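You operate a simulated robot arm through the tools that you are given. There is no shell and no other tool. Be economical: measure what you need, move in short steps, check, and stop when the job is done.

Carry out the task below with a simulated two-armed robot. There is one attempt and no reset: what you move stays moved.

JOB
Put a blue chalk mark on the red hat and a white one on the blue hat.
Fine: on the crowns of the two hats on the cones; both chalks go back. Set down upright: what you pick out. A coat counts when it lies all over at full strength: go over it till it gets no stronger.

The check looks at the end state, three seconds after you hand in, the way a careful person would. Anything else that was tipped, shoved, dropped, spilled or broken makes it a failure.

ROBOT AND FRAMES
Two 7-joint arms with fingered hands on one trunk, on a base that drives. Base frame: it is fixed to the floor where the robot stands at the start and does not move with it; the origin is under the middle of the robot, x ahead of it, y to its left, z up. Readings come in m, rad, newtons and seconds.
The left shoulder is at the start at [0.064, 0.173, 1.208], the right one opposite. With the tool pointing down near the work surface each hand reaches from about 0.1 to 0.46 m from the robot's upright axis, wherever it stands, measured 20 degrees to its own side. Places, roughly: felt hat (32x32x11 cm) [0.9, -0.5, 1.1]; floppy hat (32x32x11 cm) [0.9, -0.1, 1.1]; left black switch [0.6, 0, 1]; middle black switch [0.6, -0.4, 1]; right black switch [0.6, -0.8, 1]. Payload 3.5 kg a hand.
Tool frame (each hand has its own): the origin (TCP) lies between the finger pads and is the grasp point; the fingertips stand 0.03 m ahead of it; z points along the fingers, y is the line along which they close. The gripper opens to 0.104 m. The gripper's body begins 0.035 m behind the TCP. The gripper is a hand of 3 fingers: y runs from the thumb to the fingers, the wrist lies at [-0.015, -0.104, -0.178] in the tool frame.
Orientation is that of the tool frame in the base frame, as a unit quaternion [w, x, y, z]. With the fingers straight down and the wrist toward the robot, the tool's x, y and z point along [0, 1, 0], [1, 0, 0] and [0, 0, -1] of the base frame.

CONTROLS
- The arms move only by the tool nudge_tool. It takes "left_motion", "right_motion" or both (then of equal length, played together; a hand with none holds still); each is a list of rows, each a list of 2 entries, a list of its own where there are three numbers: the shift along the base's x, y, z in units of 100 mm (1.0 is 100 mm), then the turn, a rotation vector about the base's x, y, z in units of 90 degrees (1.0 is 90 degrees). In form: [[[dx, dy, dz], [ax, ay, az]], ...]. A call has 1 to 8 rows; each row is the pose to reach, as a shift and turn from the pose commanded when the call began. A call with a number of a shift or a turn outside -1 to 1 is refused whole. Rows are played at 5 a second. More than 0.05 m and 0.15 rad between two rows, and nothing of the call is played. A pose out of reach is approached as far as the arm can. The call stops where the force on the tool passes 90 N (or 10 N more than at its start, if that is more) or the arm is blocked; 0.2 s more then pass. In this call time passes only in rows, and 0.2 s behind the last. The reply holds the time, the measured pose of the TCP, the force on the tool along the base axes, the opening and the grip force, in the units named above and with some noise, with the torque about the TCP (base axes, N m) and any sound that the robot's microphone picked up.
- Cameras (640 x 400 px; columns grow to the right, rows downward): "scene" is now at [0.1593, -0.0021, 1.4097]; the picture's right is [-0.02, -1.00, 0.00], its down [-0.32, 0.01, -0.95] and it looks along [0.95, -0.02, -0.32] (base axes); focal length 214 px, centre (320, 200). "left" rides on the left gripper at [-0.064, -0.094, -0.117] in its tool frame; the picture's right is [-0.72, -0.33, 0.61], its down [0.64, -0.65, 0.40] and it looks along [0.27, 0.68, 0.68] (tool axes); focal length 238 px, centre (320, 200). "right" rides on the right gripper at [0.064, -0.094, -0.117] in its tool frame; the picture's right is [-0.72, 0.33, -0.61], its down [-0.64, -0.65, 0.40] and it looks along [-0.27, 0.68, 0.68] (tool axes); focal length 238 px, centre (320, 200). There is no depth. A picture from a camera that has moved, and an enlarged one, comes with that camera's place and axes in the base frame and with its lens.
- capture(camera): a new picture of that camera. No time passes.
- slide_trunk(by): slides the trunk up (or, below 0, down) by that many m; the arms and the scene camera ride with it, the base frame stays. It gives what a move gives, with no picture.
- drive_base(legs): drives the robot by 1 to 6 legs, each [ahead, left, turn to the left] in m, m and rad, along the robot's own axes; the way and the turn of a leg run together, so that a leg with both is an arc; at most 1.5 m and 3.142 rad a leg. The arms and the cameras ride along, it lands a little off, and it stops where it bumps. It gives what a move gives.
- move_fingers(index, middle, thumb_bend, thumb_turn, hand): sets how far each is bent, from 0 (flat) to 1 (curled in); at 0.3 the hand is open as for a grip, at 0.7 the pads meet at the TCP. One left out holds its place. A second passes; each finger stops where it meets its share of the squeeze, and holds until it gets a number again. It is the only way to open and close the hand. It gives what a move gives, with no picture; readings hold the bend of each and the force on the fingers (four entries, about 0 where the hand has none), thumb and palm. thumb_turn goes from beside the hand (0) to across from the fingers (1), as for a grip.
- aim_head(pan, tilt): turns the head with the scene camera to pan (to the left, within 1.501 rad either way) and tilt (down, from -0.506 to 1.204), counted from straight ahead of the robot. It gives what a move gives.
- zoom(camera, box): a new picture of the part [left, top, right, bottom] of that camera's present view, enlarged. No time passes.
- close_job(): hands the job in; it is judged then, once.

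Go step by step. Nothing tells you exact positions but the pictures and the camera data: compare them with the known pose of the tool, close in by small moves and look again before you grip or let go. The budget is 120 turns and 88 pictures, counting those below and the enlarged ones. Unless the task says otherwise, let go and move clear before handing in, and close with one line.

The tools are called after "Request:" as a command line: name --argument value ..., lists and objects as JSON in quotes. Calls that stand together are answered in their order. nudge_tool: Moves the arms, as the interface text tells. Its arguments: {"type":"object","properties":{"left_motion":{"type":"array","items":{"type":"array"}},"right_motion":{"type":"array","items":{"type":"array"}}},"required":[]} The other tools are called the same way: slide_trunk (by) slides the trunk up or down; move_fingers (index, middle, thumb_bend, thumb_turn, hand) moves the fingers one by one; drive_base (legs) drives the base; aim_head (pan, tilt) turns the head that bears the scene camera; capture (camera) takes a picture; zoom (camera, box) takes an enlarged picture of a part of a camera's view; close_job () hands the job in.

At the start:

```text
time_s: 0.0
left_position: [0.5414, 0.1691, 1.4739]
left_orientation: [0.0, 0.706, 0.708, 0.0]
left_wrist_force: [-0.9, 0.1, 0.4]
left_torque: [-0.03, 0.02, -0.02]
left_gripper_width: 0.1035
left_finger_force: 0.1
left_shape: jaw
left_bend: [0.3, 0.3, 0.3, 0.98]
left_finger forces: [0.0, 0.1, 0.0, 0.0, 0.1, 0.1]
right_position: [0.5125, -0.2443, 1.4194]
right_orientation: [0.0, 0.707, 0.707, 0.0]
right_wrist_force: [0.1, -0.1, -0.3]
right_torque: [0.01, 0.02, -0.02]
right_gripper_width: 0.1034
right_finger_force: 0.1
right_shape: jaw
right_bend: [0.3, 0.3, 0.3, 0.98]
right_finger forces: [0.0, 0.0, 0.1, 0.1, 0.0, 0.0]
trunk travel left (down, up): [-0.304, 0.45]
robot x, y, heading: [0.0028, 0.0011, -0.001]
head pan, tilt: [-0.017, 0.33]
```

scene: 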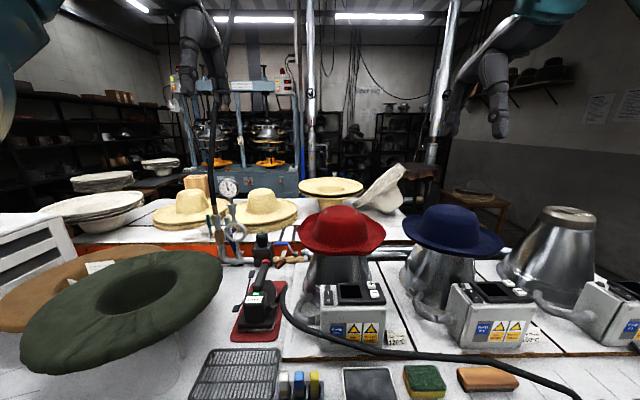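
right: 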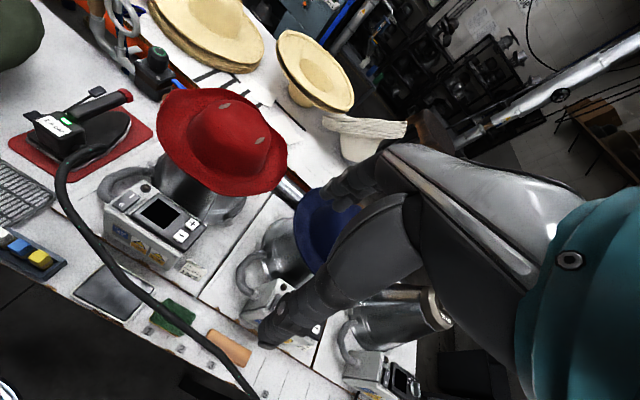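
left: 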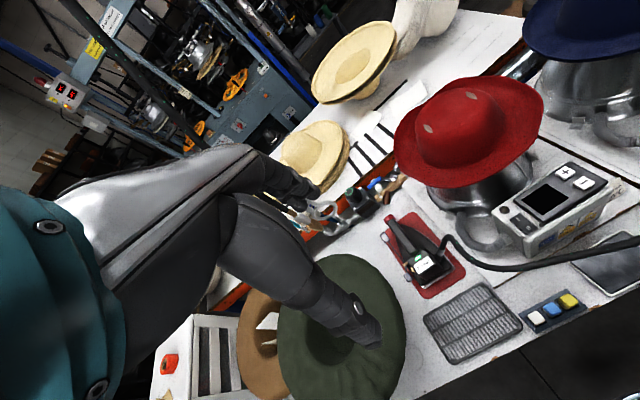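

I see a red hat on the left cone, a blue hat on the middle one, and a small chalk rack (white, blue, yellow) at the front edge of the table. I'll take a closer look at the chalks and the hats first.

Request:
zoom --camera "left" --box '[400, 240, 640, 390]'

Request:
zoom --camera "scene" --box '[180, 180, 540, 400]'

Request:
aim_head --pan 0 --tilt 0.8

Request:
capture --camera "scene"

```text
2.67 times, centred on (520, 315) of left
camera zoom: at [0.446, 0.1044, 1.5906], right [-0.32, -0.72, -0.61], down [-0.65, 0.64, -0.4], along [0.68, 0.27, -0.68], focal length 636 px, centre (-213, -107)
```

zoom: 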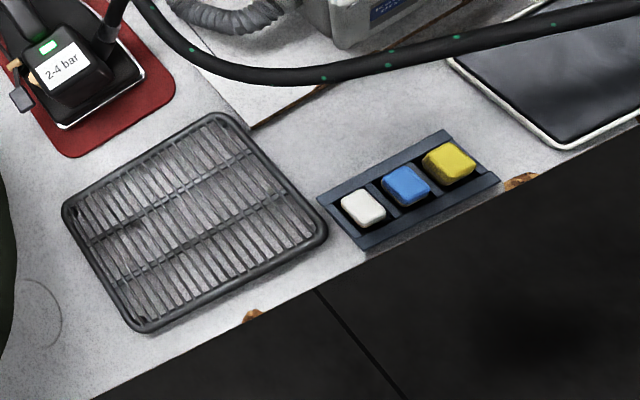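

```text
1.78 times, centred on (360, 290) of scene
camera zoom: at [0.1593, -0.0021, 1.4097], right [-0.02, -1.0, 0.0], down [-0.32, 0.01, -0.95], along [0.95, -0.02, -0.32], focal length 381 px, centre (249, 40)
```

zoom: 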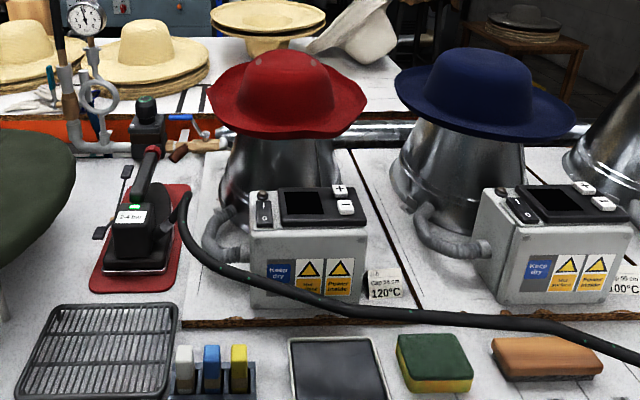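

```text
time_s: 0.9
left_position: [0.5411, 0.1692, 1.4735]
left_orientation: [-0.001, 0.707, 0.708, 0.0]
left_wrist_force: [-0.4, 0.5, 0.9]
left_torque: [0.02, 0.0, -0.01]
left_gripper_width: 0.1037
left_finger_force: 0.1
left_shape: jaw
left_bend: [0.3, 0.3, 0.3, 0.98]
left_finger forces: [0.0, 0.0, 0.1, 0.0, 0.0, 0.0]
right_position: [0.5115, -0.2438, 1.4205]
right_orientation: [-0.001, 0.707, 0.707, 0.0]
right_wrist_force: [-0.1, 0.4, 0.2]
right_torque: [0.02, -0.01, -0.02]
right_gripper_width: 0.1036
right_finger_force: 0.0
right_shape: jaw
right_bend: [0.3, 0.3, 0.3, 0.98]
right_finger forces: [0.1, 0.0, 0.0, 0.0, 0.1, 0.0]
trunk travel left (down, up): [-0.304, 0.45]
robot x, y, heading: [0.0009, -0.0013, -0.0]
head pan, tilt: [0.0, 0.799]
```

```text
82 pictures are left
camera scene: at [0.1468, -0.0004, 1.3682], right [0.0, -1.0, 0.0], down [-0.72, 0.0, -0.7], along [0.7, 0.0, -0.72], focal length 214 px, centre (320, 200)
```

scene: 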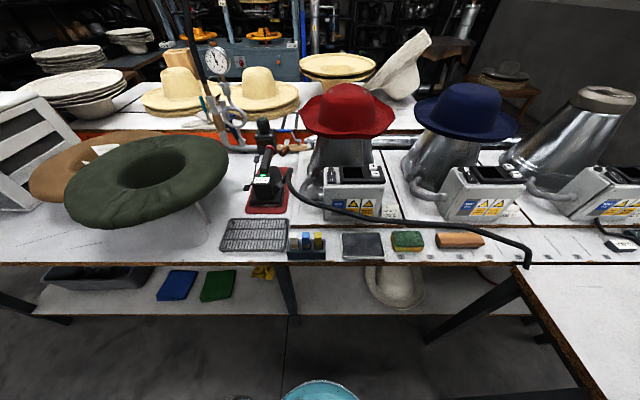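

The table top seems to be around z 0.86, with the chalk rack near (0.48, 0.04). I'll look down to see how much room the base has before the table.

Request:
aim_head --pan 0 --tilt 1.2

Request:
capture --camera "scene"

```text
time_s: 1.8
left_position: [0.5413, 0.1674, 1.4738]
left_orientation: [-0.001, 0.707, 0.707, 0.0]
left_wrist_force: [0.0, 0.3, 0.0]
left_torque: [0.03, 0.04, 0.01]
left_gripper_width: 0.1033
left_finger_force: 0.0
left_shape: jaw
left_bend: [0.3, 0.3, 0.3, 0.98]
left_finger forces: [0.0, 0.0, 0.1, 0.0, 0.0, 0.1]
right_position: [0.5126, -0.2434, 1.4207]
right_orientation: [0.0, 0.707, 0.707, 0.0]
right_wrist_force: [-0.4, 0.5, 0.1]
right_torque: [0.0, -0.01, 0.03]
right_gripper_width: 0.1036
right_finger_force: 0.2
right_shape: jaw
right_bend: [0.3, 0.3, 0.3, 0.98]
right_finger forces: [0.0, 0.0, 0.0, 0.0, 0.1, 0.1]
trunk travel left (down, up): [-0.304, 0.45]
robot x, y, heading: [0.002, -0.0017, 0.004]
head pan, tilt: [0.0, 1.201]
```

```text
81 pictures are left
camera scene: at [0.1221, -0.0004, 1.3404], right [0.0, -1.0, 0.0], down [-0.93, 0.0, -0.36], along [0.36, 0.0, -0.93], focal length 214 px, centre (320, 200)
```

scene: 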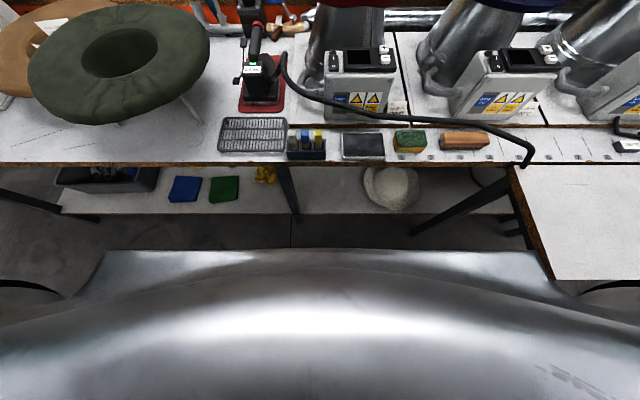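

The silver shape is the robot's own torso, so the base isn't visible from here. I'll drive ahead in a small step, slightly left so the right hand can work at the chalk rack.

Request:
drive_base --legs '[[0.1, 0.1, 0]]'

Request:
aim_head --pan 0 --tilt 1.0

Request:
capture --camera "scene"

Request:
capture --camera "right"

```text
time_s: 3.1
left_position: [0.6415, 0.2669, 1.4739]
left_orientation: [0.0, 0.708, 0.707, 0.001]
left_wrist_force: [0.4, -0.9, -0.7]
left_torque: [-0.01, 0.04, 0.01]
left_gripper_width: 0.1034
left_finger_force: 0.1
left_shape: jaw
left_bend: [0.3, 0.3, 0.3, 0.98]
left_finger forces: [0.0, 0.0, 0.1, 0.1, 0.0, 0.0]
right_position: [0.6105, -0.1463, 1.4196]
right_orientation: [-0.001, 0.708, 0.706, 0.0]
right_wrist_force: [0.0, -0.5, -0.4]
right_torque: [0.02, -0.02, -0.01]
right_gripper_width: 0.1035
right_finger_force: 0.0
right_shape: jaw
right_bend: [0.3, 0.3, 0.3, 0.98]
right_finger forces: [0.0, 0.0, 0.1, 0.1, 0.0, 0.0]
trunk travel left (down, up): [-0.304, 0.45]
robot x, y, heading: [0.0994, 0.1024, -0.0]
head pan, tilt: [0.0, 1.201]
```

```text
time_s: 3.8
left_position: [0.6405, 0.266, 1.4749]
left_orientation: [0.0, 0.708, 0.707, 0.001]
left_wrist_force: [0.9, 0.2, 0.3]
left_torque: [-0.03, 0.02, 0.0]
left_gripper_width: 0.104
left_finger_force: 0.1
left_shape: jaw
left_bend: [0.3, 0.3, 0.3, 0.98]
left_finger forces: [0.1, 0.0, 0.1, 0.1, 0.1, 0.0]
right_position: [0.6104, -0.1491, 1.4206]
right_orientation: [0.0, 0.708, 0.706, 0.0]
right_wrist_force: [-0.2, -0.9, -1.2]
right_torque: [-0.03, 0.0, 0.0]
right_gripper_width: 0.1036
right_finger_force: 0.0
right_shape: jaw
right_bend: [0.3, 0.3, 0.3, 0.98]
right_finger forces: [0.1, 0.0, 0.0, 0.1, 0.0, 0.0]
trunk travel left (down, up): [-0.304, 0.45]
robot x, y, heading: [0.1005, 0.0983, -0.002]
head pan, tilt: [0.0, 1.0]
```

```text
80 pictures are left
camera scene: at [0.2349, 0.0972, 1.353], right [0.0, -1.0, 0.0], down [-0.84, 0.0, -0.54], along [0.54, 0.0, -0.84], focal length 214 px, centre (320, 200)
```

scene: 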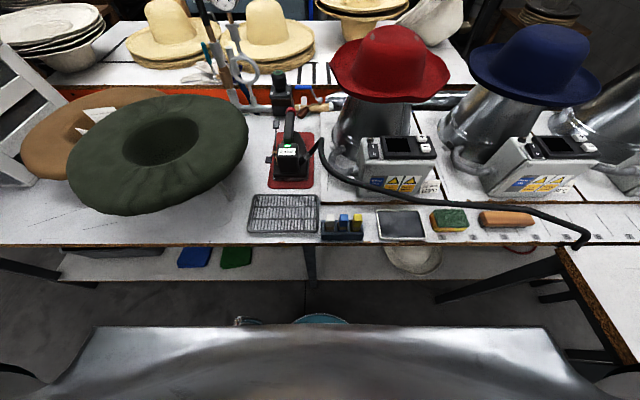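

```text
79 pictures are left
camera right: at [0.5153, -0.0841, 1.5373], right [0.32, -0.72, 0.61], down [-0.65, -0.64, -0.4], along [0.68, -0.27, -0.68], focal length 238 px, centre (320, 200)
```

right: 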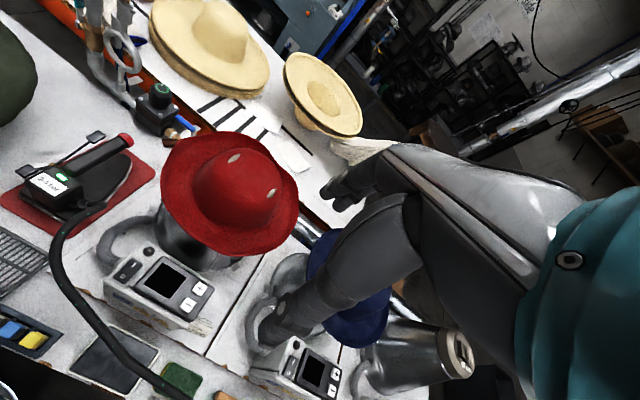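

I moved without bumping. Zooming in on the rack to fix the chalk positions.

Request:
zoom --camera "scene" --box '[300, 200, 380, 250]'

Request:
zoom --camera "right" --box '[0, 280, 96, 340]'

Request:
zoom --camera "scene" --box '[320, 10, 608, 190]'

```text
8.00 times, centred on (340, 225) of scene
camera zoom: at [0.2349, 0.0972, 1.353], right [0.0, -1.0, 0.0], down [-0.84, 0.0, -0.54], along [0.54, 0.0, -0.84], focal length 1716 px, centre (160, 0)
```

zoom: 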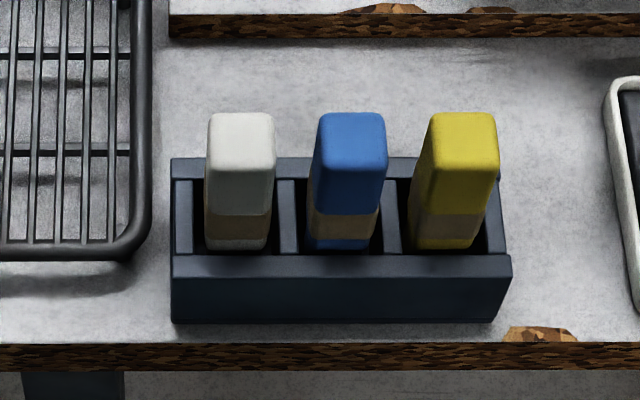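

```text
6.67 times, centred on (48, 310) of right
camera zoom: at [0.5153, -0.0841, 1.5373], right [0.32, -0.72, 0.61], down [-0.65, -0.64, -0.4], along [0.68, -0.27, -0.68], focal length 1589 px, centre (2133, -533)
```

zoom: 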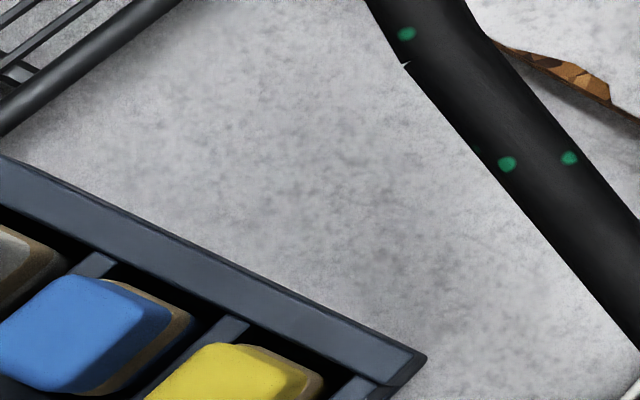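

```text
2.22 times, centred on (464, 100) of scene
camera zoom: at [0.2349, 0.0972, 1.353], right [0.0, -1.0, 0.0], down [-0.84, 0.0, -0.54], along [0.54, 0.0, -0.84], focal length 477 px, centre (0, 422)
```

zoom: 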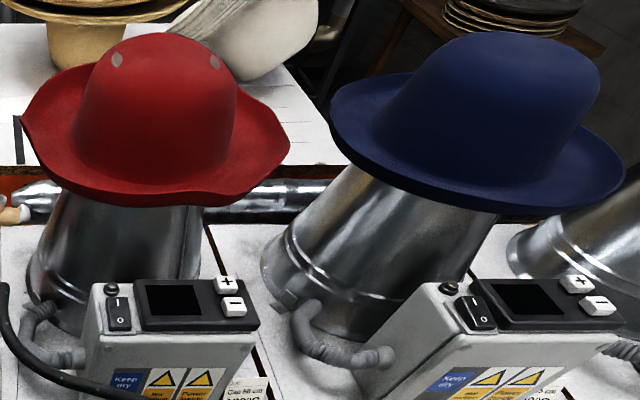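

The blue chalk's top is near (0.484, 0.038, 0.89), the rack rim near z 0.84, and white sits 34 mm further left. I'll bring the right hand above the blue chalk.

Request:
nudge_tool --right_motion '[[[-0.25, 0.25, -0.25], [0, 0, 0]], [[-0.5, 0.5, -0.5], [0, 0, 0]], [[-0.75, 0.75, -0.75], [0, 0, 0]], [[-1, 1, -1], [0, 0, 0]]]'

Request:
nudge_tool --right_motion '[[[-0.07, 0.22, -0.25], [0, 0, 0]], [[-0.14, 0.43, -0.5], [0, 0, 0]], [[-0.21, 0.65, -0.75], [0, 0, 0]], [[-0.28, 0.86, -1], [0, 0, 0]]]'

Request:
nudge_tool --right_motion '[[[0, 0, -0.4], [0, 0, 0]], [[0, 0, -0.8], [0, 0, 0]], [[0, 0, -1], [0, 0, 0]]]'

Request:
nudge_tool --right_motion '[[[0, 0, -0.4], [0, 0, 0]], [[0, 0, -0.8], [0, 0, 0]], [[0, 0, -1], [0, 0, 0]]]'

Request:
capture --camera "right"

Request:
capture --camera "scene"

```text
time_s: 4.8
left_position: [0.6404, 0.2658, 1.4741]
left_orientation: [0.0, 0.707, 0.707, 0.001]
left_wrist_force: [-0.3, 0.1, 0.9]
left_torque: [-0.01, 0.0, 0.04]
left_gripper_width: 0.1036
left_finger_force: 0.1
left_shape: jaw
left_bend: [0.3, 0.3, 0.3, 0.98]
left_finger forces: [0.0, 0.0, 0.0, 0.0, 0.0, 0.0]
right_position: [0.5089, -0.0484, 1.3182]
right_orientation: [0.0, 0.709, 0.706, 0.0]
right_wrist_force: [0.1, -0.1, -0.1]
right_torque: [0.0, 0.01, 0.01]
right_gripper_width: 0.1036
right_finger_force: 0.2
right_shape: jaw
right_bend: [0.3, 0.3, 0.3, 0.98]
right_finger forces: [0.1, 0.1, 0.0, 0.0, 0.0, 0.0]
trunk travel left (down, up): [-0.304, 0.45]
robot x, y, heading: [0.0987, 0.0982, -0.004]
head pan, tilt: [0.0, 1.0]
```

```text
time_s: 5.8
left_position: [0.6423, 0.2664, 1.4729]
left_orientation: [0.0, 0.708, 0.706, 0.001]
left_wrist_force: [0.0, 1.2, 0.4]
left_torque: [0.01, -0.02, -0.01]
left_gripper_width: 0.1035
left_finger_force: 0.0
left_shape: jaw
left_bend: [0.3, 0.3, 0.3, 0.98]
left_finger forces: [0.0, 0.1, 0.0, 0.1, 0.1, 0.0]
right_position: [0.4825, 0.0374, 1.2171]
right_orientation: [0.0, 0.709, 0.705, 0.0]
right_wrist_force: [-0.4, -0.1, 1.4]
right_torque: [-0.01, 0.01, -0.01]
right_gripper_width: 0.1035
right_finger_force: 0.0
right_shape: jaw
right_bend: [0.3, 0.3, 0.3, 0.98]
right_finger forces: [0.0, 0.0, 0.1, 0.1, 0.0, 0.1]
trunk travel left (down, up): [-0.304, 0.45]
robot x, y, heading: [0.1016, 0.0964, 0.002]
head pan, tilt: [0.0, 1.0]
```

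```text
time_s: 6.6
left_position: [0.6407, 0.2663, 1.4741]
left_orientation: [0.0, 0.708, 0.706, 0.0]
left_wrist_force: [0.2, -0.3, -0.5]
left_torque: [-0.02, -0.03, 0.0]
left_gripper_width: 0.1038
left_finger_force: 0.1
left_shape: jaw
left_bend: [0.3, 0.3, 0.3, 0.98]
left_finger forces: [0.1, 0.1, 0.0, 0.0, 0.0, 0.1]
right_position: [0.4843, 0.0376, 1.1196]
right_orientation: [-0.001, 0.708, 0.706, 0.0]
right_wrist_force: [1.0, -0.1, -0.1]
right_torque: [0.02, -0.02, 0.01]
right_gripper_width: 0.1038
right_finger_force: 0.1
right_shape: jaw
right_bend: [0.3, 0.3, 0.3, 0.98]
right_finger forces: [0.1, 0.0, 0.0, 0.0, 0.0, 0.0]
trunk travel left (down, up): [-0.304, 0.45]
robot x, y, heading: [0.097, 0.0984, -0.001]
head pan, tilt: [0.0, 1.0]
```

```text
time_s: 7.4
left_position: [0.6407, 0.2653, 1.4751]
left_orientation: [0.001, 0.707, 0.707, 0.0]
left_wrist_force: [-0.9, -0.2, -0.2]
left_torque: [0.0, -0.02, -0.02]
left_gripper_width: 0.1035
left_finger_force: 0.1
left_shape: jaw
left_bend: [0.3, 0.3, 0.3, 0.98]
left_finger forces: [0.0, 0.1, 0.0, 0.1, 0.0, 0.1]
right_position: [0.4867, 0.0389, 1.0185]
right_orientation: [0.0, 0.709, 0.705, 0.001]
right_wrist_force: [0.3, 0.3, -0.1]
right_torque: [0.01, -0.01, 0.02]
right_gripper_width: 0.1035
right_finger_force: 0.1
right_shape: jaw
right_bend: [0.3, 0.3, 0.3, 0.98]
right_finger forces: [0.0, 0.0, 0.1, 0.0, 0.1, 0.0]
trunk travel left (down, up): [-0.304, 0.45]
robot x, y, heading: [0.1031, 0.1001, -0.006]
head pan, tilt: [0.0, 1.0]
```

```text
75 pictures are left
camera right: at [0.391, 0.102, 1.1351], right [0.32, -0.72, 0.61], down [-0.65, -0.64, -0.41], along [0.68, -0.27, -0.68], focal length 238 px, centre (320, 200)
```

right: 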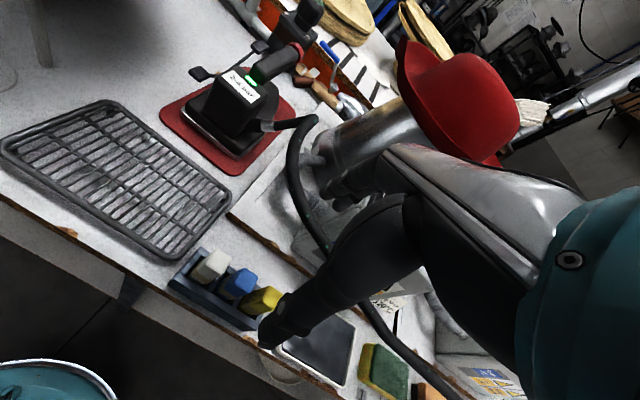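

```text
74 pictures are left
camera scene: at [0.2353, 0.0974, 1.353], right [0.0, -1.0, 0.0], down [-0.84, 0.0, -0.54], along [0.54, 0.0, -0.84], focal length 214 px, centre (320, 200)
```

scene: 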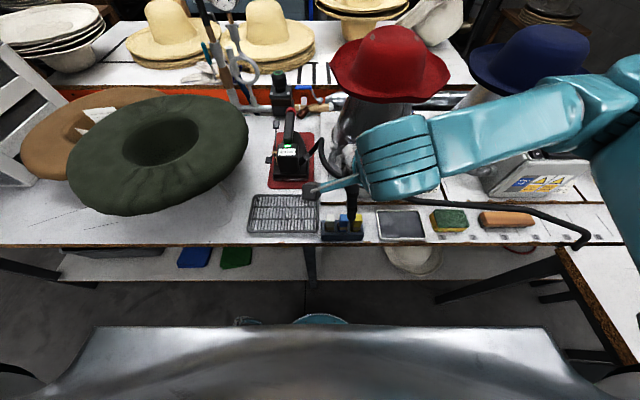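

The hand is 13 cm above the rack. A close view refines the offset before I go down.

Request:
zoom --camera "right" --box '[160, 230, 288, 310]'

Request:
zoom --camera "scene" --box '[280, 160, 440, 260]'

```text
5.00 times, centred on (224, 270) of right
camera zoom: at [0.391, 0.102, 1.1351], right [0.32, -0.72, 0.61], down [-0.65, -0.64, -0.41], along [0.68, -0.27, -0.68], focal length 1192 px, centre (800, -150)
```

zoom: 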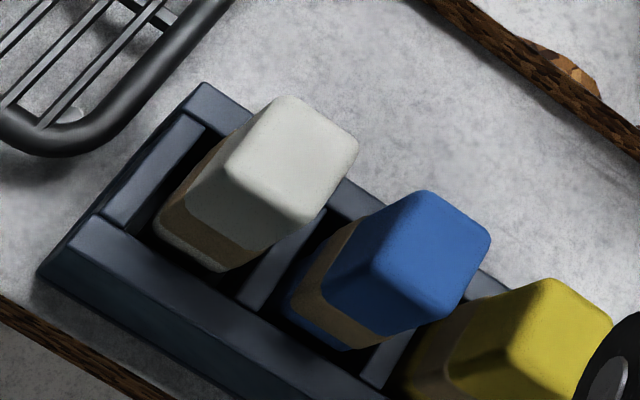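

```text
4.00 times, centred on (360, 210) of scene
camera zoom: at [0.2353, 0.0974, 1.353], right [0.0, -1.0, 0.0], down [-0.84, 0.0, -0.54], along [0.54, 0.0, -0.84], focal length 858 px, centre (160, 160)
```

zoom: 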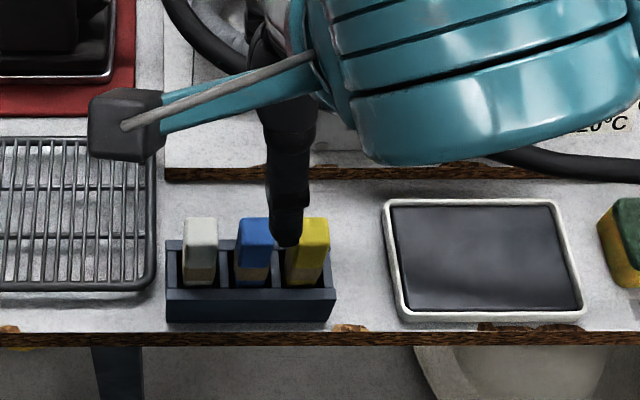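

Blue's top centre is at about (0.481, 0.037, 0.888). I'll go down most of the way and look again.

Request:
nudge_tool --right_motion '[[[-0.06, -0.02, -0.35], [0, 0, 0]], [[-0.06, -0.02, -0.7], [0, 0, 0]], [[-0.06, -0.02, -0.95], [0, 0, 0]]]'

Request:
zoom --camera "right" --box '[160, 150, 480, 350]'

Request:
zoom --camera "scene" --box '[300, 180, 396, 240]'

```text
time_s: 8.2
left_position: [0.6406, 0.2656, 1.4744]
left_orientation: [0.001, 0.708, 0.706, 0.0]
left_wrist_force: [-0.1, 0.4, 0.4]
left_torque: [0.03, -0.01, -0.02]
left_gripper_width: 0.1036
left_finger_force: 0.0
left_shape: jaw
left_bend: [0.3, 0.3, 0.3, 0.98]
left_finger forces: [0.0, 0.1, 0.0, 0.0, 0.0, 0.0]
right_position: [0.4774, 0.0374, 0.9266]
right_orientation: [0.0, 0.708, 0.706, 0.001]
right_wrist_force: [0.4, -0.4, -0.3]
right_torque: [-0.04, 0.0, 0.01]
right_gripper_width: 0.1035
right_finger_force: 0.0
right_shape: jaw
right_bend: [0.3, 0.3, 0.3, 0.98]
right_finger forces: [0.0, 0.1, 0.0, 0.1, 0.1, 0.0]
trunk travel left (down, up): [-0.304, 0.45]
robot x, y, heading: [0.0971, 0.0961, 0.003]
head pan, tilt: [0.0, 1.0]
```

```text
2.00 times, centred on (320, 250) of right
camera zoom: at [0.3819, 0.1013, 1.0442], right [0.32, -0.72, 0.61], down [-0.65, -0.64, -0.4], along [0.68, -0.27, -0.68], focal length 477 px, centre (320, 100)
```

zoom: 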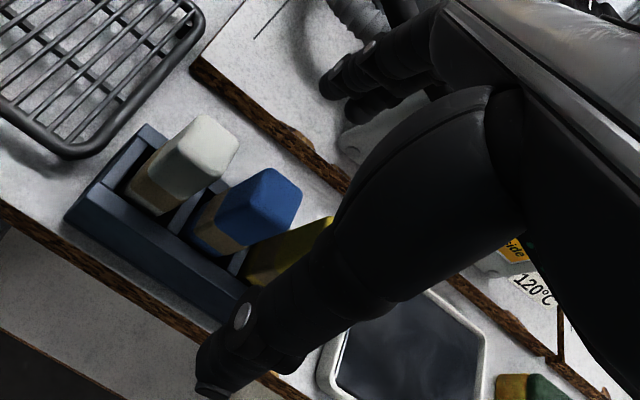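

```text
6.67 times, centred on (348, 210) of scene
camera zoom: at [0.2353, 0.0975, 1.353], right [0.0, -1.0, 0.0], down [-0.84, 0.0, -0.54], along [0.54, 0.0, -0.84], focal length 1430 px, centre (133, 133)
```

zoom: 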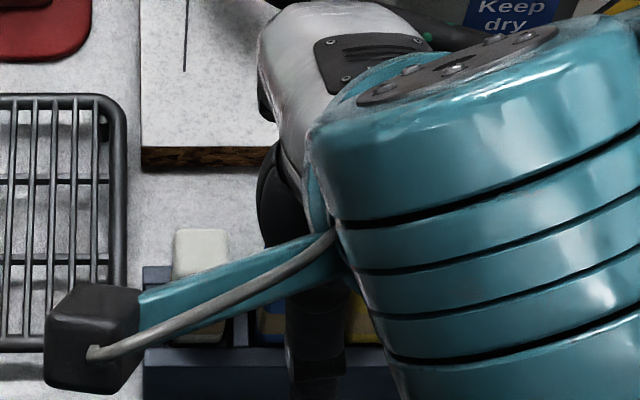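

The hand is centred on the blue chalk within a few mm. I'll go down to grip height (fingertips about 15 mm above the rack rim), then close partly.

Request:
nudge_tool --right_motion '[[[0.02, 0.0, -0.2], [0, 0, 0]], [[0.02, 0.0, -0.4], [0, 0, 0]]]'

Request:
move_fingers --hand "right" --index 0.5 --middle 0.5 --thumb_bend 0.5

Request:
zoom --camera "right" --box '[160, 150, 480, 350]'

```text
time_s: 8.8
left_position: [0.6415, 0.2653, 1.4754]
left_orientation: [0.0, 0.707, 0.707, 0.001]
left_wrist_force: [-0.2, -0.4, -0.1]
left_torque: [0.02, 0.03, 0.02]
left_gripper_width: 0.1037
left_finger_force: 0.0
left_shape: jaw
left_bend: [0.3, 0.3, 0.3, 0.98]
left_finger forces: [0.0, 0.0, 0.0, 0.0, 0.0, 0.1]
right_position: [0.4777, 0.0379, 0.8859]
right_orientation: [0.0, 0.709, 0.706, 0.0]
right_wrist_force: [-0.2, 0.2, -0.3]
right_torque: [-0.01, 0.0, 0.01]
right_gripper_width: 0.1035
right_finger_force: 0.1
right_shape: jaw
right_bend: [0.3, 0.3, 0.3, 0.98]
right_finger forces: [0.1, 0.1, 0.0, 0.0, 0.0, 0.0]
trunk travel left (down, up): [-0.304, 0.45]
robot x, y, heading: [0.0969, 0.0986, -0.005]
head pan, tilt: [0.0, 1.0]
```

```text
time_s: 9.8
left_position: [0.6416, 0.266, 1.4751]
left_orientation: [0.0, 0.708, 0.706, 0.0]
left_wrist_force: [0.0, 0.2, -0.2]
left_torque: [0.02, 0.03, -0.03]
left_gripper_width: 0.1035
left_finger_force: 0.0
left_shape: jaw
left_bend: [0.3, 0.3, 0.3, 0.98]
left_finger forces: [0.0, 0.1, 0.1, 0.1, 0.0, 0.0]
right_position: [0.4788, 0.038, 0.8881]
right_orientation: [0.0, 0.709, 0.705, 0.0]
right_wrist_force: [0.2, 0.0, -0.3]
right_torque: [0.0, -0.03, 0.01]
right_gripper_width: 0.0528
right_finger_force: 0.0
right_shape: fingers
right_bend: [0.5, 0.5, 0.5, 0.98]
right_finger forces: [0.0, 0.0, 0.0, 0.0, 0.0, 0.1]
trunk travel left (down, up): [-0.304, 0.45]
robot x, y, heading: [0.1007, 0.0974, -0.005]
head pan, tilt: [0.0, 1.0]
```

```text
2.00 times, centred on (320, 250) of right
camera zoom: at [0.3829, 0.1013, 1.0042], right [0.32, -0.72, 0.61], down [-0.65, -0.64, -0.4], along [0.68, -0.27, -0.68], focal length 477 px, centre (320, 100)
```

zoom: 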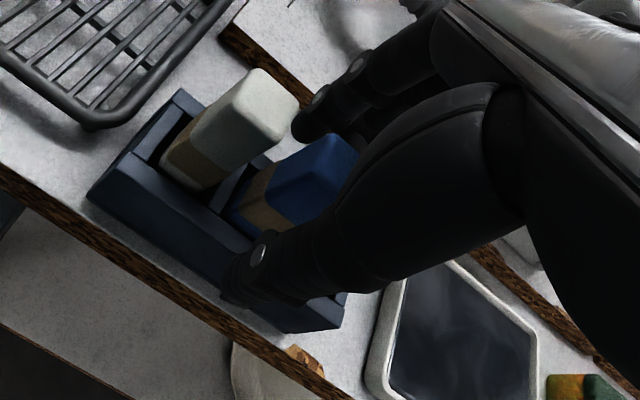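

Thumb and fingers straddle only the blue chalk, so I close the grip.

Request:
move_fingers --hand "right" --index 0.68 --middle 0.68 --thumb_bend 0.68

Request:
zoom --camera "right" --box '[160, 150, 480, 350]'

```text
time_s: 10.8
left_position: [0.6407, 0.2651, 1.4747]
left_orientation: [0.001, 0.708, 0.707, 0.0]
left_wrist_force: [-0.1, -0.4, -0.1]
left_torque: [0.0, 0.04, -0.01]
left_gripper_width: 0.1037
left_finger_force: 0.0
left_shape: jaw
left_bend: [0.3, 0.3, 0.3, 0.98]
left_finger forces: [0.0, 0.0, 0.0, 0.0, 0.1, 0.0]
right_position: [0.4781, 0.0381, 0.8885]
right_orientation: [0.0, 0.708, 0.706, -0.001]
right_wrist_force: [-0.1, 0.3, -0.6]
right_torque: [-0.01, -0.04, -0.04]
right_gripper_width: 0.0171
right_finger_force: 5.2
right_shape: fingers
right_bend: [0.64, 0.66, 0.64, 0.97]
right_finger forces: [2.8, 2.2, 0.0, 0.0, 4.6, 0.0]
trunk travel left (down, up): [-0.304, 0.45]
robot x, y, heading: [0.102, 0.095, -0.002]
head pan, tilt: [0.0, 1.0]
```

```text
2.00 times, centred on (320, 250) of right
camera zoom: at [0.383, 0.1013, 1.0041], right [0.32, -0.72, 0.61], down [-0.65, -0.64, -0.4], along [0.68, -0.27, -0.68], focal length 477 px, centre (320, 100)
```

zoom: 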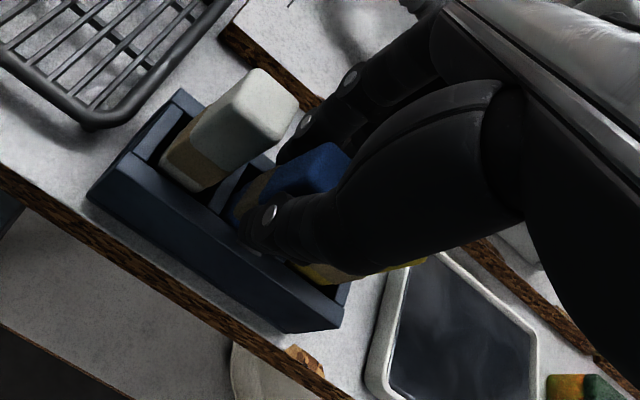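

Gripped with about 5 N. I lift straight up and check.

Request:
nudge_tool --right_motion '[[[0, 0, 0.2], [0, 0, 0]], [[0, 0, 0.5], [0, 0, 0]], [[0, 0, 0.8], [0, 0, 0]], [[0, 0, 1], [0, 0, 0]]]'

Request:
capture --camera "right"

Request:
capture --camera "left"

```text
time_s: 11.8
left_position: [0.6409, 0.2667, 1.4732]
left_orientation: [0.0, 0.708, 0.707, 0.001]
left_wrist_force: [-0.7, 0.3, 0.6]
left_torque: [-0.01, -0.01, -0.02]
left_gripper_width: 0.1036
left_finger_force: 0.1
left_shape: jaw
left_bend: [0.3, 0.3, 0.3, 0.98]
left_finger forces: [0.0, 0.1, 0.0, 0.0, 0.0, 0.1]
right_position: [0.476, 0.0359, 0.985]
right_orientation: [0.0, 0.709, 0.706, 0.0]
right_wrist_force: [-0.7, 0.2, -0.7]
right_torque: [0.01, -0.05, -0.02]
right_gripper_width: 0.0166
right_finger_force: 4.3
right_shape: fingers
right_bend: [0.64, 0.66, 0.64, 0.97]
right_finger forces: [2.6, 1.8, 0.1, 0.1, 4.6, 0.0]
trunk travel left (down, up): [-0.304, 0.45]
robot x, y, heading: [0.0996, 0.0968, -0.002]
head pan, tilt: [0.0, 1.0]
```

```text
67 pictures are left
camera right: at [0.3816, 0.0996, 1.1025], right [0.32, -0.72, 0.61], down [-0.65, -0.64, -0.4], along [0.68, -0.27, -0.68], focal length 238 px, centre (320, 200)
```

right: 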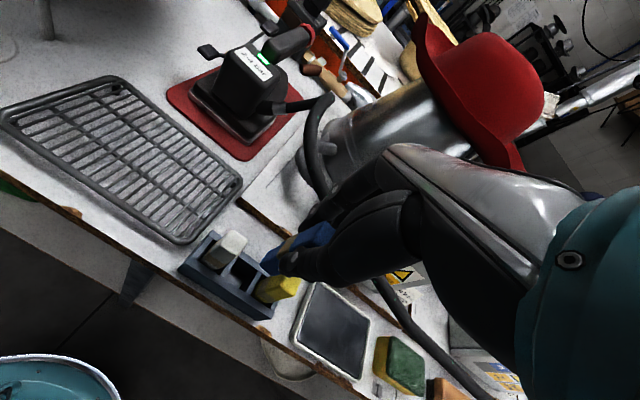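

```text
66 pictures are left
camera left: at [0.5455, 0.2013, 1.5907], right [-0.33, -0.72, -0.61], down [-0.65, 0.64, -0.4], along [0.69, 0.27, -0.68], focal length 238 px, centre (320, 200)
```

left: 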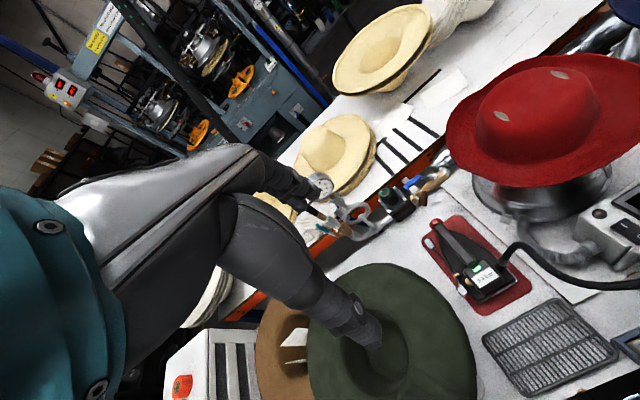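

The blue chalk is out and the other two stayed put. A quick zoom on how it sits in the hand.

Request:
zoom --camera "right" --box '[170, 180, 362, 300]'

Request:
zoom --camera "scene" --box '[300, 150, 428, 230]'

```text
3.33 times, centred on (266, 240) of right
camera zoom: at [0.3816, 0.0996, 1.1025], right [0.32, -0.72, 0.61], down [-0.65, -0.64, -0.4], along [0.68, -0.27, -0.68], focal length 794 px, centre (500, 67)
```

zoom: 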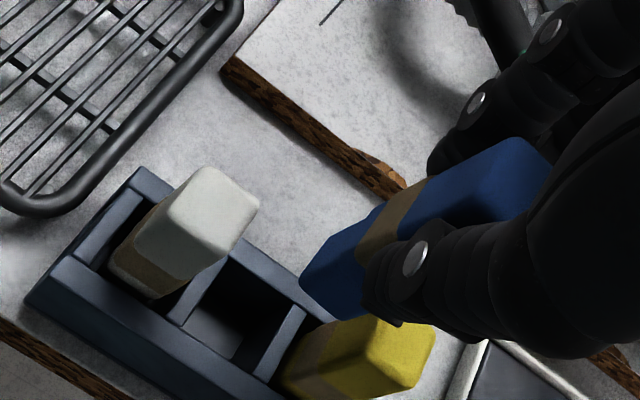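

```text
5.00 times, centred on (364, 190) of scene
camera zoom: at [0.2351, 0.0976, 1.353], right [0.0, -1.0, 0.0], down [-0.84, 0.0, -0.54], along [0.54, 0.0, -0.84], focal length 1072 px, centre (100, 250)
```

zoom: 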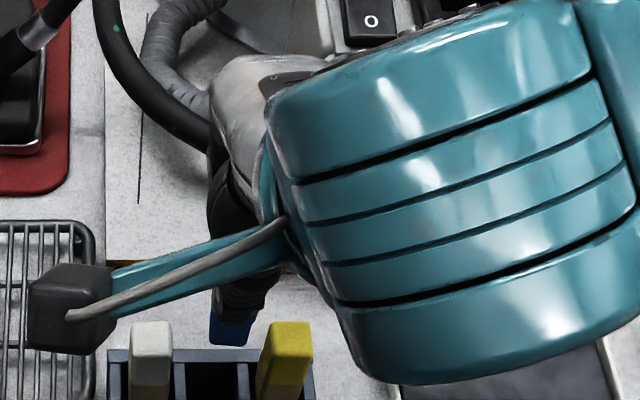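

The chalk hangs straight with its lower end about 7 cm below the TCP. I'll raise the trunk to clear the hats and gain forward reach, then extend toward the red hat.

Request:
slide_trunk --by 0.32

Request:
aim_head --pan 0 --tilt 0.8

Request:
nudge_tool --right_motion '[[[0.3, -0.25, 0], [0, 0, 0]], [[0.6, -0.5, 0], [0, 0, 0]], [[0.9, -0.7, 0], [0, 0, 0]], [[1, -0.7, 0], [0, 0, 0]]]'

Request:
capture --camera "scene"

Request:
capture --camera "right"

```text
time_s: 15.0
left_position: [0.5659, 0.2662, 1.8475]
left_orientation: [0.04, 0.706, 0.705, 0.041]
left_wrist_force: [0.6, -1.0, -0.7]
left_torque: [0.0, -0.04, -0.03]
left_gripper_width: 0.1037
left_finger_force: 0.0
left_shape: jaw
left_bend: [0.3, 0.3, 0.3, 0.98]
left_finger forces: [0.0, 0.0, 0.0, 0.1, 0.1, 0.0]
right_position: [0.4779, 0.0364, 1.3052]
right_orientation: [0.0, 0.708, 0.706, 0.0]
right_wrist_force: [0.2, -0.2, -0.3]
right_torque: [0.04, -0.01, 0.03]
right_gripper_width: 0.0165
right_finger_force: 4.8
right_shape: fingers
right_bend: [0.64, 0.66, 0.64, 0.97]
right_finger forces: [2.7, 1.8, 0.0, 0.1, 4.6, 0.1]
trunk travel left (down, up): [-0.624, 0.13]
robot x, y, heading: [0.0948, 0.0953, -0.002]
head pan, tilt: [0.0, 1.0]
```

```text
time_s: 15.7
left_position: [0.5662, 0.2655, 1.8485]
left_orientation: [0.042, 0.706, 0.706, 0.042]
left_wrist_force: [-0.4, 0.3, -0.5]
left_torque: [0.01, 0.0, 0.0]
left_gripper_width: 0.1036
left_finger_force: 0.1
left_shape: jaw
left_bend: [0.3, 0.3, 0.3, 0.98]
left_finger forces: [0.0, 0.0, 0.1, 0.0, 0.0, 0.1]
right_position: [0.4794, 0.0362, 1.305]
right_orientation: [0.0, 0.708, 0.706, 0.0]
right_wrist_force: [1.4, -0.6, -0.4]
right_torque: [-0.02, 0.0, -0.01]
right_gripper_width: 0.0166
right_finger_force: 4.5
right_shape: fingers
right_bend: [0.64, 0.66, 0.64, 0.97]
right_finger forces: [2.7, 1.9, 0.0, 0.0, 4.6, 0.0]
trunk travel left (down, up): [-0.624, 0.13]
robot x, y, heading: [0.096, 0.096, -0.001]
head pan, tilt: [0.0, 0.799]
```

```text
time_s: 16.7
left_position: [0.5667, 0.2655, 1.8489]
left_orientation: [0.041, 0.706, 0.705, 0.041]
left_wrist_force: [0.7, -0.3, -0.6]
left_torque: [0.0, -0.01, 0.02]
left_gripper_width: 0.1038
left_finger_force: 0.1
left_shape: jaw
left_bend: [0.3, 0.3, 0.3, 0.98]
left_finger forces: [0.0, 0.0, 0.0, 0.1, 0.1, 0.0]
right_position: [0.5779, -0.0331, 1.3022]
right_orientation: [0.001, 0.708, 0.707, 0.001]
right_wrist_force: [0.4, 0.4, -0.1]
right_torque: [0.0, -0.01, -0.03]
right_gripper_width: 0.0171
right_finger_force: 4.8
right_shape: fingers
right_bend: [0.64, 0.66, 0.64, 0.97]
right_finger forces: [2.8, 1.8, 0.1, 0.0, 4.6, 0.0]
trunk travel left (down, up): [-0.624, 0.13]
robot x, y, heading: [0.0976, 0.0989, -0.006]
head pan, tilt: [0.0, 0.799]
```

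```text
63 pictures are left
camera scene: at [0.1905, 0.0977, 1.6902], right [0.0, -1.0, 0.0], down [-0.72, 0.0, -0.7], along [0.7, 0.0, -0.72], focal length 214 px, centre (320, 200)
```

scene: 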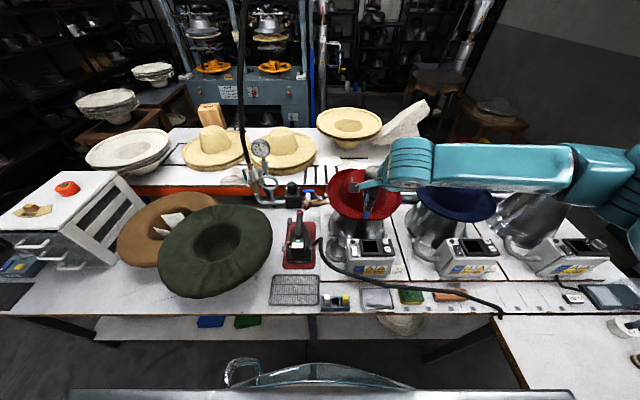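

```text
62 pictures are left
camera right: at [0.4833, 0.0312, 1.4197], right [0.32, -0.72, 0.61], down [-0.65, -0.64, -0.4], along [0.68, -0.27, -0.68], focal length 238 px, centre (320, 200)
```

right: 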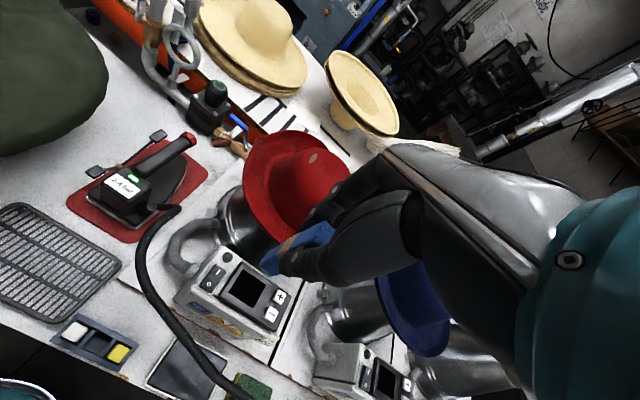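

The right hand moves freely. I continue forward above the red hat, keeping the chalk end near z 1.23.

Request:
nudge_tool --right_motion '[[[0.35, -0.2, 0], [0, 0, 0]], [[0.7, -0.4, 0], [0, 0, 0]], [[1, -0.55, 0], [0, 0, 0]]]'

Request:
nudge_tool --right_motion '[[[0.35, 0, 0], [0, 0, 0]], [[0.7, 0, 0], [0, 0, 0]], [[1, 0, 0], [0, 0, 0]]]'

Request:
capture --camera "right"

Request:
zoom --camera "scene" --box '[290, 130, 482, 250]'

```text
time_s: 17.5
left_position: [0.5656, 0.2663, 1.8487]
left_orientation: [0.041, 0.706, 0.705, 0.041]
left_wrist_force: [0.1, 0.1, 0.2]
left_torque: [0.02, 0.0, 0.02]
left_gripper_width: 0.1033
left_finger_force: 0.1
left_shape: jaw
left_bend: [0.3, 0.3, 0.3, 0.98]
left_finger forces: [0.0, 0.1, 0.0, 0.0, 0.0, 0.0]
right_position: [0.6798, -0.0895, 1.3019]
right_orientation: [0.0, 0.709, 0.706, 0.001]
right_wrist_force: [0.1, 0.8, -0.3]
right_torque: [-0.03, 0.0, 0.01]
right_gripper_width: 0.0166
right_finger_force: 5.1
right_shape: fingers
right_bend: [0.64, 0.66, 0.64, 0.97]
right_finger forces: [2.8, 1.7, 0.1, 0.0, 4.5, 0.1]
trunk travel left (down, up): [-0.624, 0.13]
robot x, y, heading: [0.0987, 0.0986, -0.003]
head pan, tilt: [0.0, 0.799]
```

```text
time_s: 18.3
left_position: [0.567, 0.2673, 1.8498]
left_orientation: [0.041, 0.706, 0.705, 0.041]
left_wrist_force: [-0.6, 0.1, -0.6]
left_torque: [0.0, 0.02, -0.01]
left_gripper_width: 0.1036
left_finger_force: 0.0
left_shape: jaw
left_bend: [0.3, 0.3, 0.3, 0.98]
left_finger forces: [0.1, 0.1, 0.1, 0.0, 0.0, 0.0]
right_position: [0.7793, -0.0853, 1.3049]
right_orientation: [0.0, 0.708, 0.706, 0.0]
right_wrist_force: [0.3, -0.4, 0.1]
right_torque: [-0.01, -0.01, 0.02]
right_gripper_width: 0.0165
right_finger_force: 4.1
right_shape: fingers
right_bend: [0.64, 0.66, 0.64, 0.97]
right_finger forces: [2.8, 1.8, 0.1, 0.1, 4.5, 0.0]
trunk travel left (down, up): [-0.624, 0.13]
robot x, y, heading: [0.0955, 0.0975, -0.009]
head pan, tilt: [0.0, 0.799]
```

```text
61 pictures are left
camera right: at [0.6846, -0.0222, 1.4219], right [0.33, -0.72, 0.61], down [-0.65, -0.64, -0.4], along [0.68, -0.27, -0.68], focal length 238 px, centre (320, 200)
```

right: 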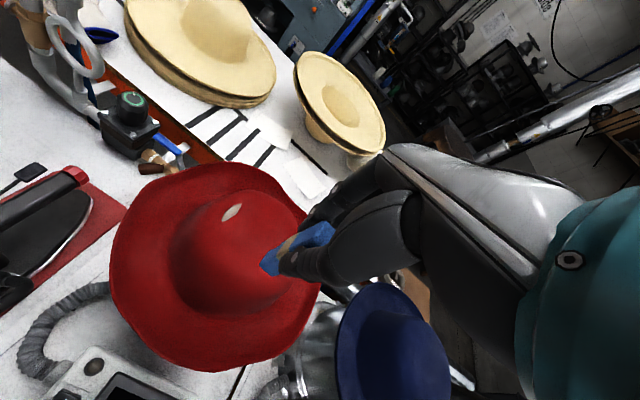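

```text
3.33 times, centred on (386, 190) of scene
camera zoom: at [0.1906, 0.0985, 1.6901], right [0.0, -1.0, 0.0], down [-0.72, 0.0, -0.7], along [0.7, 0.0, -0.72], focal length 715 px, centre (100, 233)
```

zoom: 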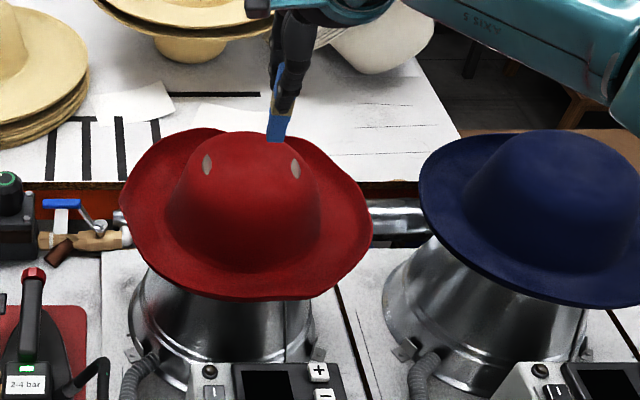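

The reach is good. The crown top is near (0.88, -0.088) at about z 1.14, with the chalk end about 8 cm below the TCP. I move over it and lower part way.

Request:
nudge_tool --right_motion '[[[0.3, 0, 0], [0, 0, 0]], [[0.65, 0, 0], [0, 0, 0]], [[0.95, 0, 0], [0, 0, 0]], [[0.95, 0, -0.3], [0, 0, 0]], [[0.95, 0, -0.55], [0, 0, 0]]]'

Request:
zoom --camera "right" --box '[120, 130, 440, 330]'

Request:
zoom --camera "scene" --box '[290, 130, 482, 250]'

```text
time_s: 19.5
left_position: [0.5653, 0.2643, 1.8488]
left_orientation: [0.042, 0.707, 0.705, 0.042]
left_wrist_force: [-1.6, 0.4, 0.3]
left_torque: [-0.01, 0.01, 0.0]
left_gripper_width: 0.1036
left_finger_force: 0.1
left_shape: jaw
left_bend: [0.3, 0.3, 0.3, 0.98]
left_finger forces: [0.1, 0.1, 0.0, 0.0, 0.1, 0.1]
right_position: [0.8015, -0.0896, 1.2946]
right_orientation: [0.001, 0.708, 0.706, 0.0]
right_wrist_force: [-0.1, 0.2, 0.0]
right_torque: [0.02, -0.01, 0.0]
right_gripper_width: 0.0167
right_finger_force: 4.6
right_shape: fingers
right_bend: [0.65, 0.66, 0.64, 0.97]
right_finger forces: [2.7, 1.8, 0.0, 0.0, 4.4, 0.0]
right hand out of reach, approached as far as the arm can: row 1, 2, 3, 4, 5
trunk travel left (down, up): [-0.624, 0.13]
robot x, y, heading: [0.1008, 0.0952, -0.005]
head pan, tilt: [0.0, 0.799]
```

```text
2.00 times, centred on (280, 230) of right
camera zoom: at [0.7058, -0.0264, 1.4116], right [0.32, -0.72, 0.61], down [-0.65, -0.64, -0.4], along [0.68, -0.27, -0.68], focal length 477 px, centre (400, 140)
```

zoom: 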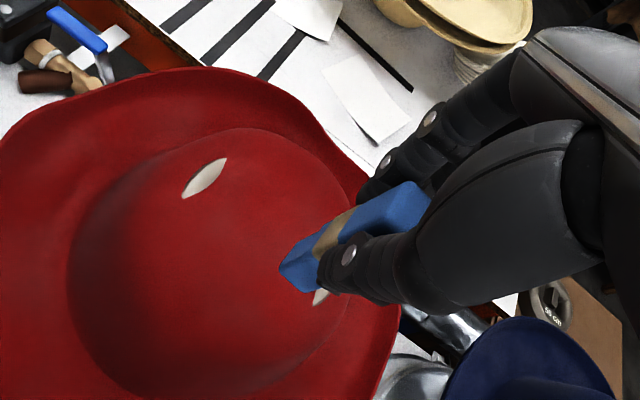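

```text
3.33 times, centred on (386, 190) of scene
camera zoom: at [0.1899, 0.0968, 1.6902], right [0.0, -1.0, 0.0], down [-0.72, 0.0, -0.7], along [0.7, 0.0, -0.72], focal length 715 px, centre (100, 233)
```

zoom: 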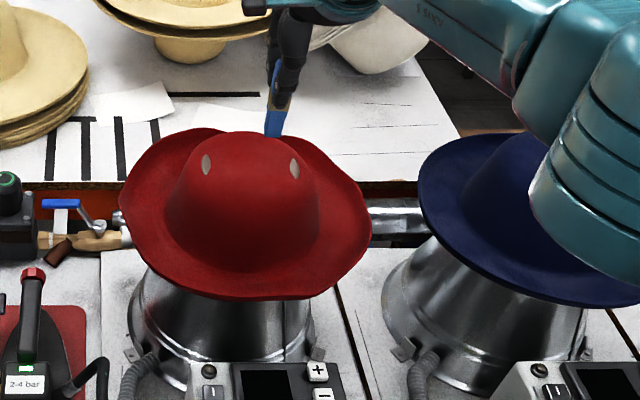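

The arm is straight at this reach, so I need the base closer. I drive ahead 10 cm with the hand well above the hat (chalk end about 7 cm over the crown).

Request:
drive_base --legs '[[0.05, 0, 0], [0.05, 0, 0]]'

Request:
nudge_tool --right_motion '[[[0, 0, 0], [0, 0, 0]]]'

Request:
capture --camera "scene"

```text
time_s: 21.0
left_position: [0.6551, 0.2673, 1.8518]
left_orientation: [0.044, 0.705, 0.706, 0.044]
left_wrist_force: [-1.6, -0.3, 0.1]
left_torque: [-0.04, -0.06, -0.03]
left_gripper_width: 0.1037
left_finger_force: 0.1
left_shape: jaw
left_bend: [0.3, 0.3, 0.3, 0.98]
left_finger forces: [0.0, 0.0, 0.0, 0.0, 0.1, 0.1]
right_position: [0.8955, -0.0876, 1.2979]
right_orientation: [0.002, 0.707, 0.707, 0.003]
right_wrist_force: [-0.3, -0.1, 0.4]
right_torque: [0.0, -0.03, -0.01]
right_gripper_width: 0.0164
right_finger_force: 4.3
right_shape: fingers
right_bend: [0.65, 0.66, 0.64, 0.97]
right_finger forces: [2.6, 1.8, 0.0, 0.0, 4.4, 0.1]
trunk travel left (down, up): [-0.624, 0.13]
robot x, y, heading: [0.202, 0.0973, -0.003]
head pan, tilt: [0.0, 0.799]
```

```text
time_s: 21.4
left_position: [0.6588, 0.2668, 1.8522]
left_orientation: [0.042, 0.705, 0.706, 0.044]
left_wrist_force: [-1.0, 0.1, 0.9]
left_torque: [0.01, -0.07, -0.02]
left_gripper_width: 0.1037
left_finger_force: 0.0
left_shape: jaw
left_bend: [0.3, 0.3, 0.3, 0.98]
left_finger forces: [0.0, 0.0, 0.0, 0.0, 0.0, 0.1]
right_position: [0.898, -0.0873, 1.2977]
right_orientation: [0.001, 0.707, 0.707, 0.001]
right_wrist_force: [-1.2, 0.2, -0.2]
right_torque: [0.05, -0.03, 0.05]
right_gripper_width: 0.0167
right_finger_force: 4.6
right_shape: fingers
right_bend: [0.65, 0.66, 0.64, 0.97]
right_finger forces: [2.7, 1.9, 0.0, 0.0, 4.4, 0.0]
trunk travel left (down, up): [-0.624, 0.13]
robot x, y, heading: [0.2004, 0.0997, 0.003]
head pan, tilt: [0.0, 0.799]
```

```text
57 pictures are left
camera scene: at [0.2855, 0.0977, 1.6905], right [0.0, -1.0, 0.0], down [-0.71, 0.0, -0.7], along [0.7, 0.0, -0.71], focal length 214 px, centre (320, 200)
```

scene: 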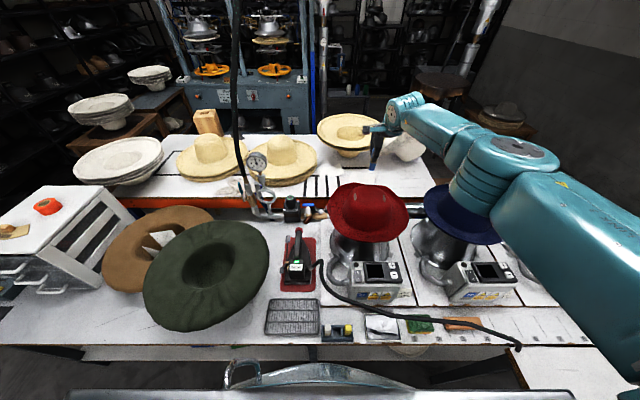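

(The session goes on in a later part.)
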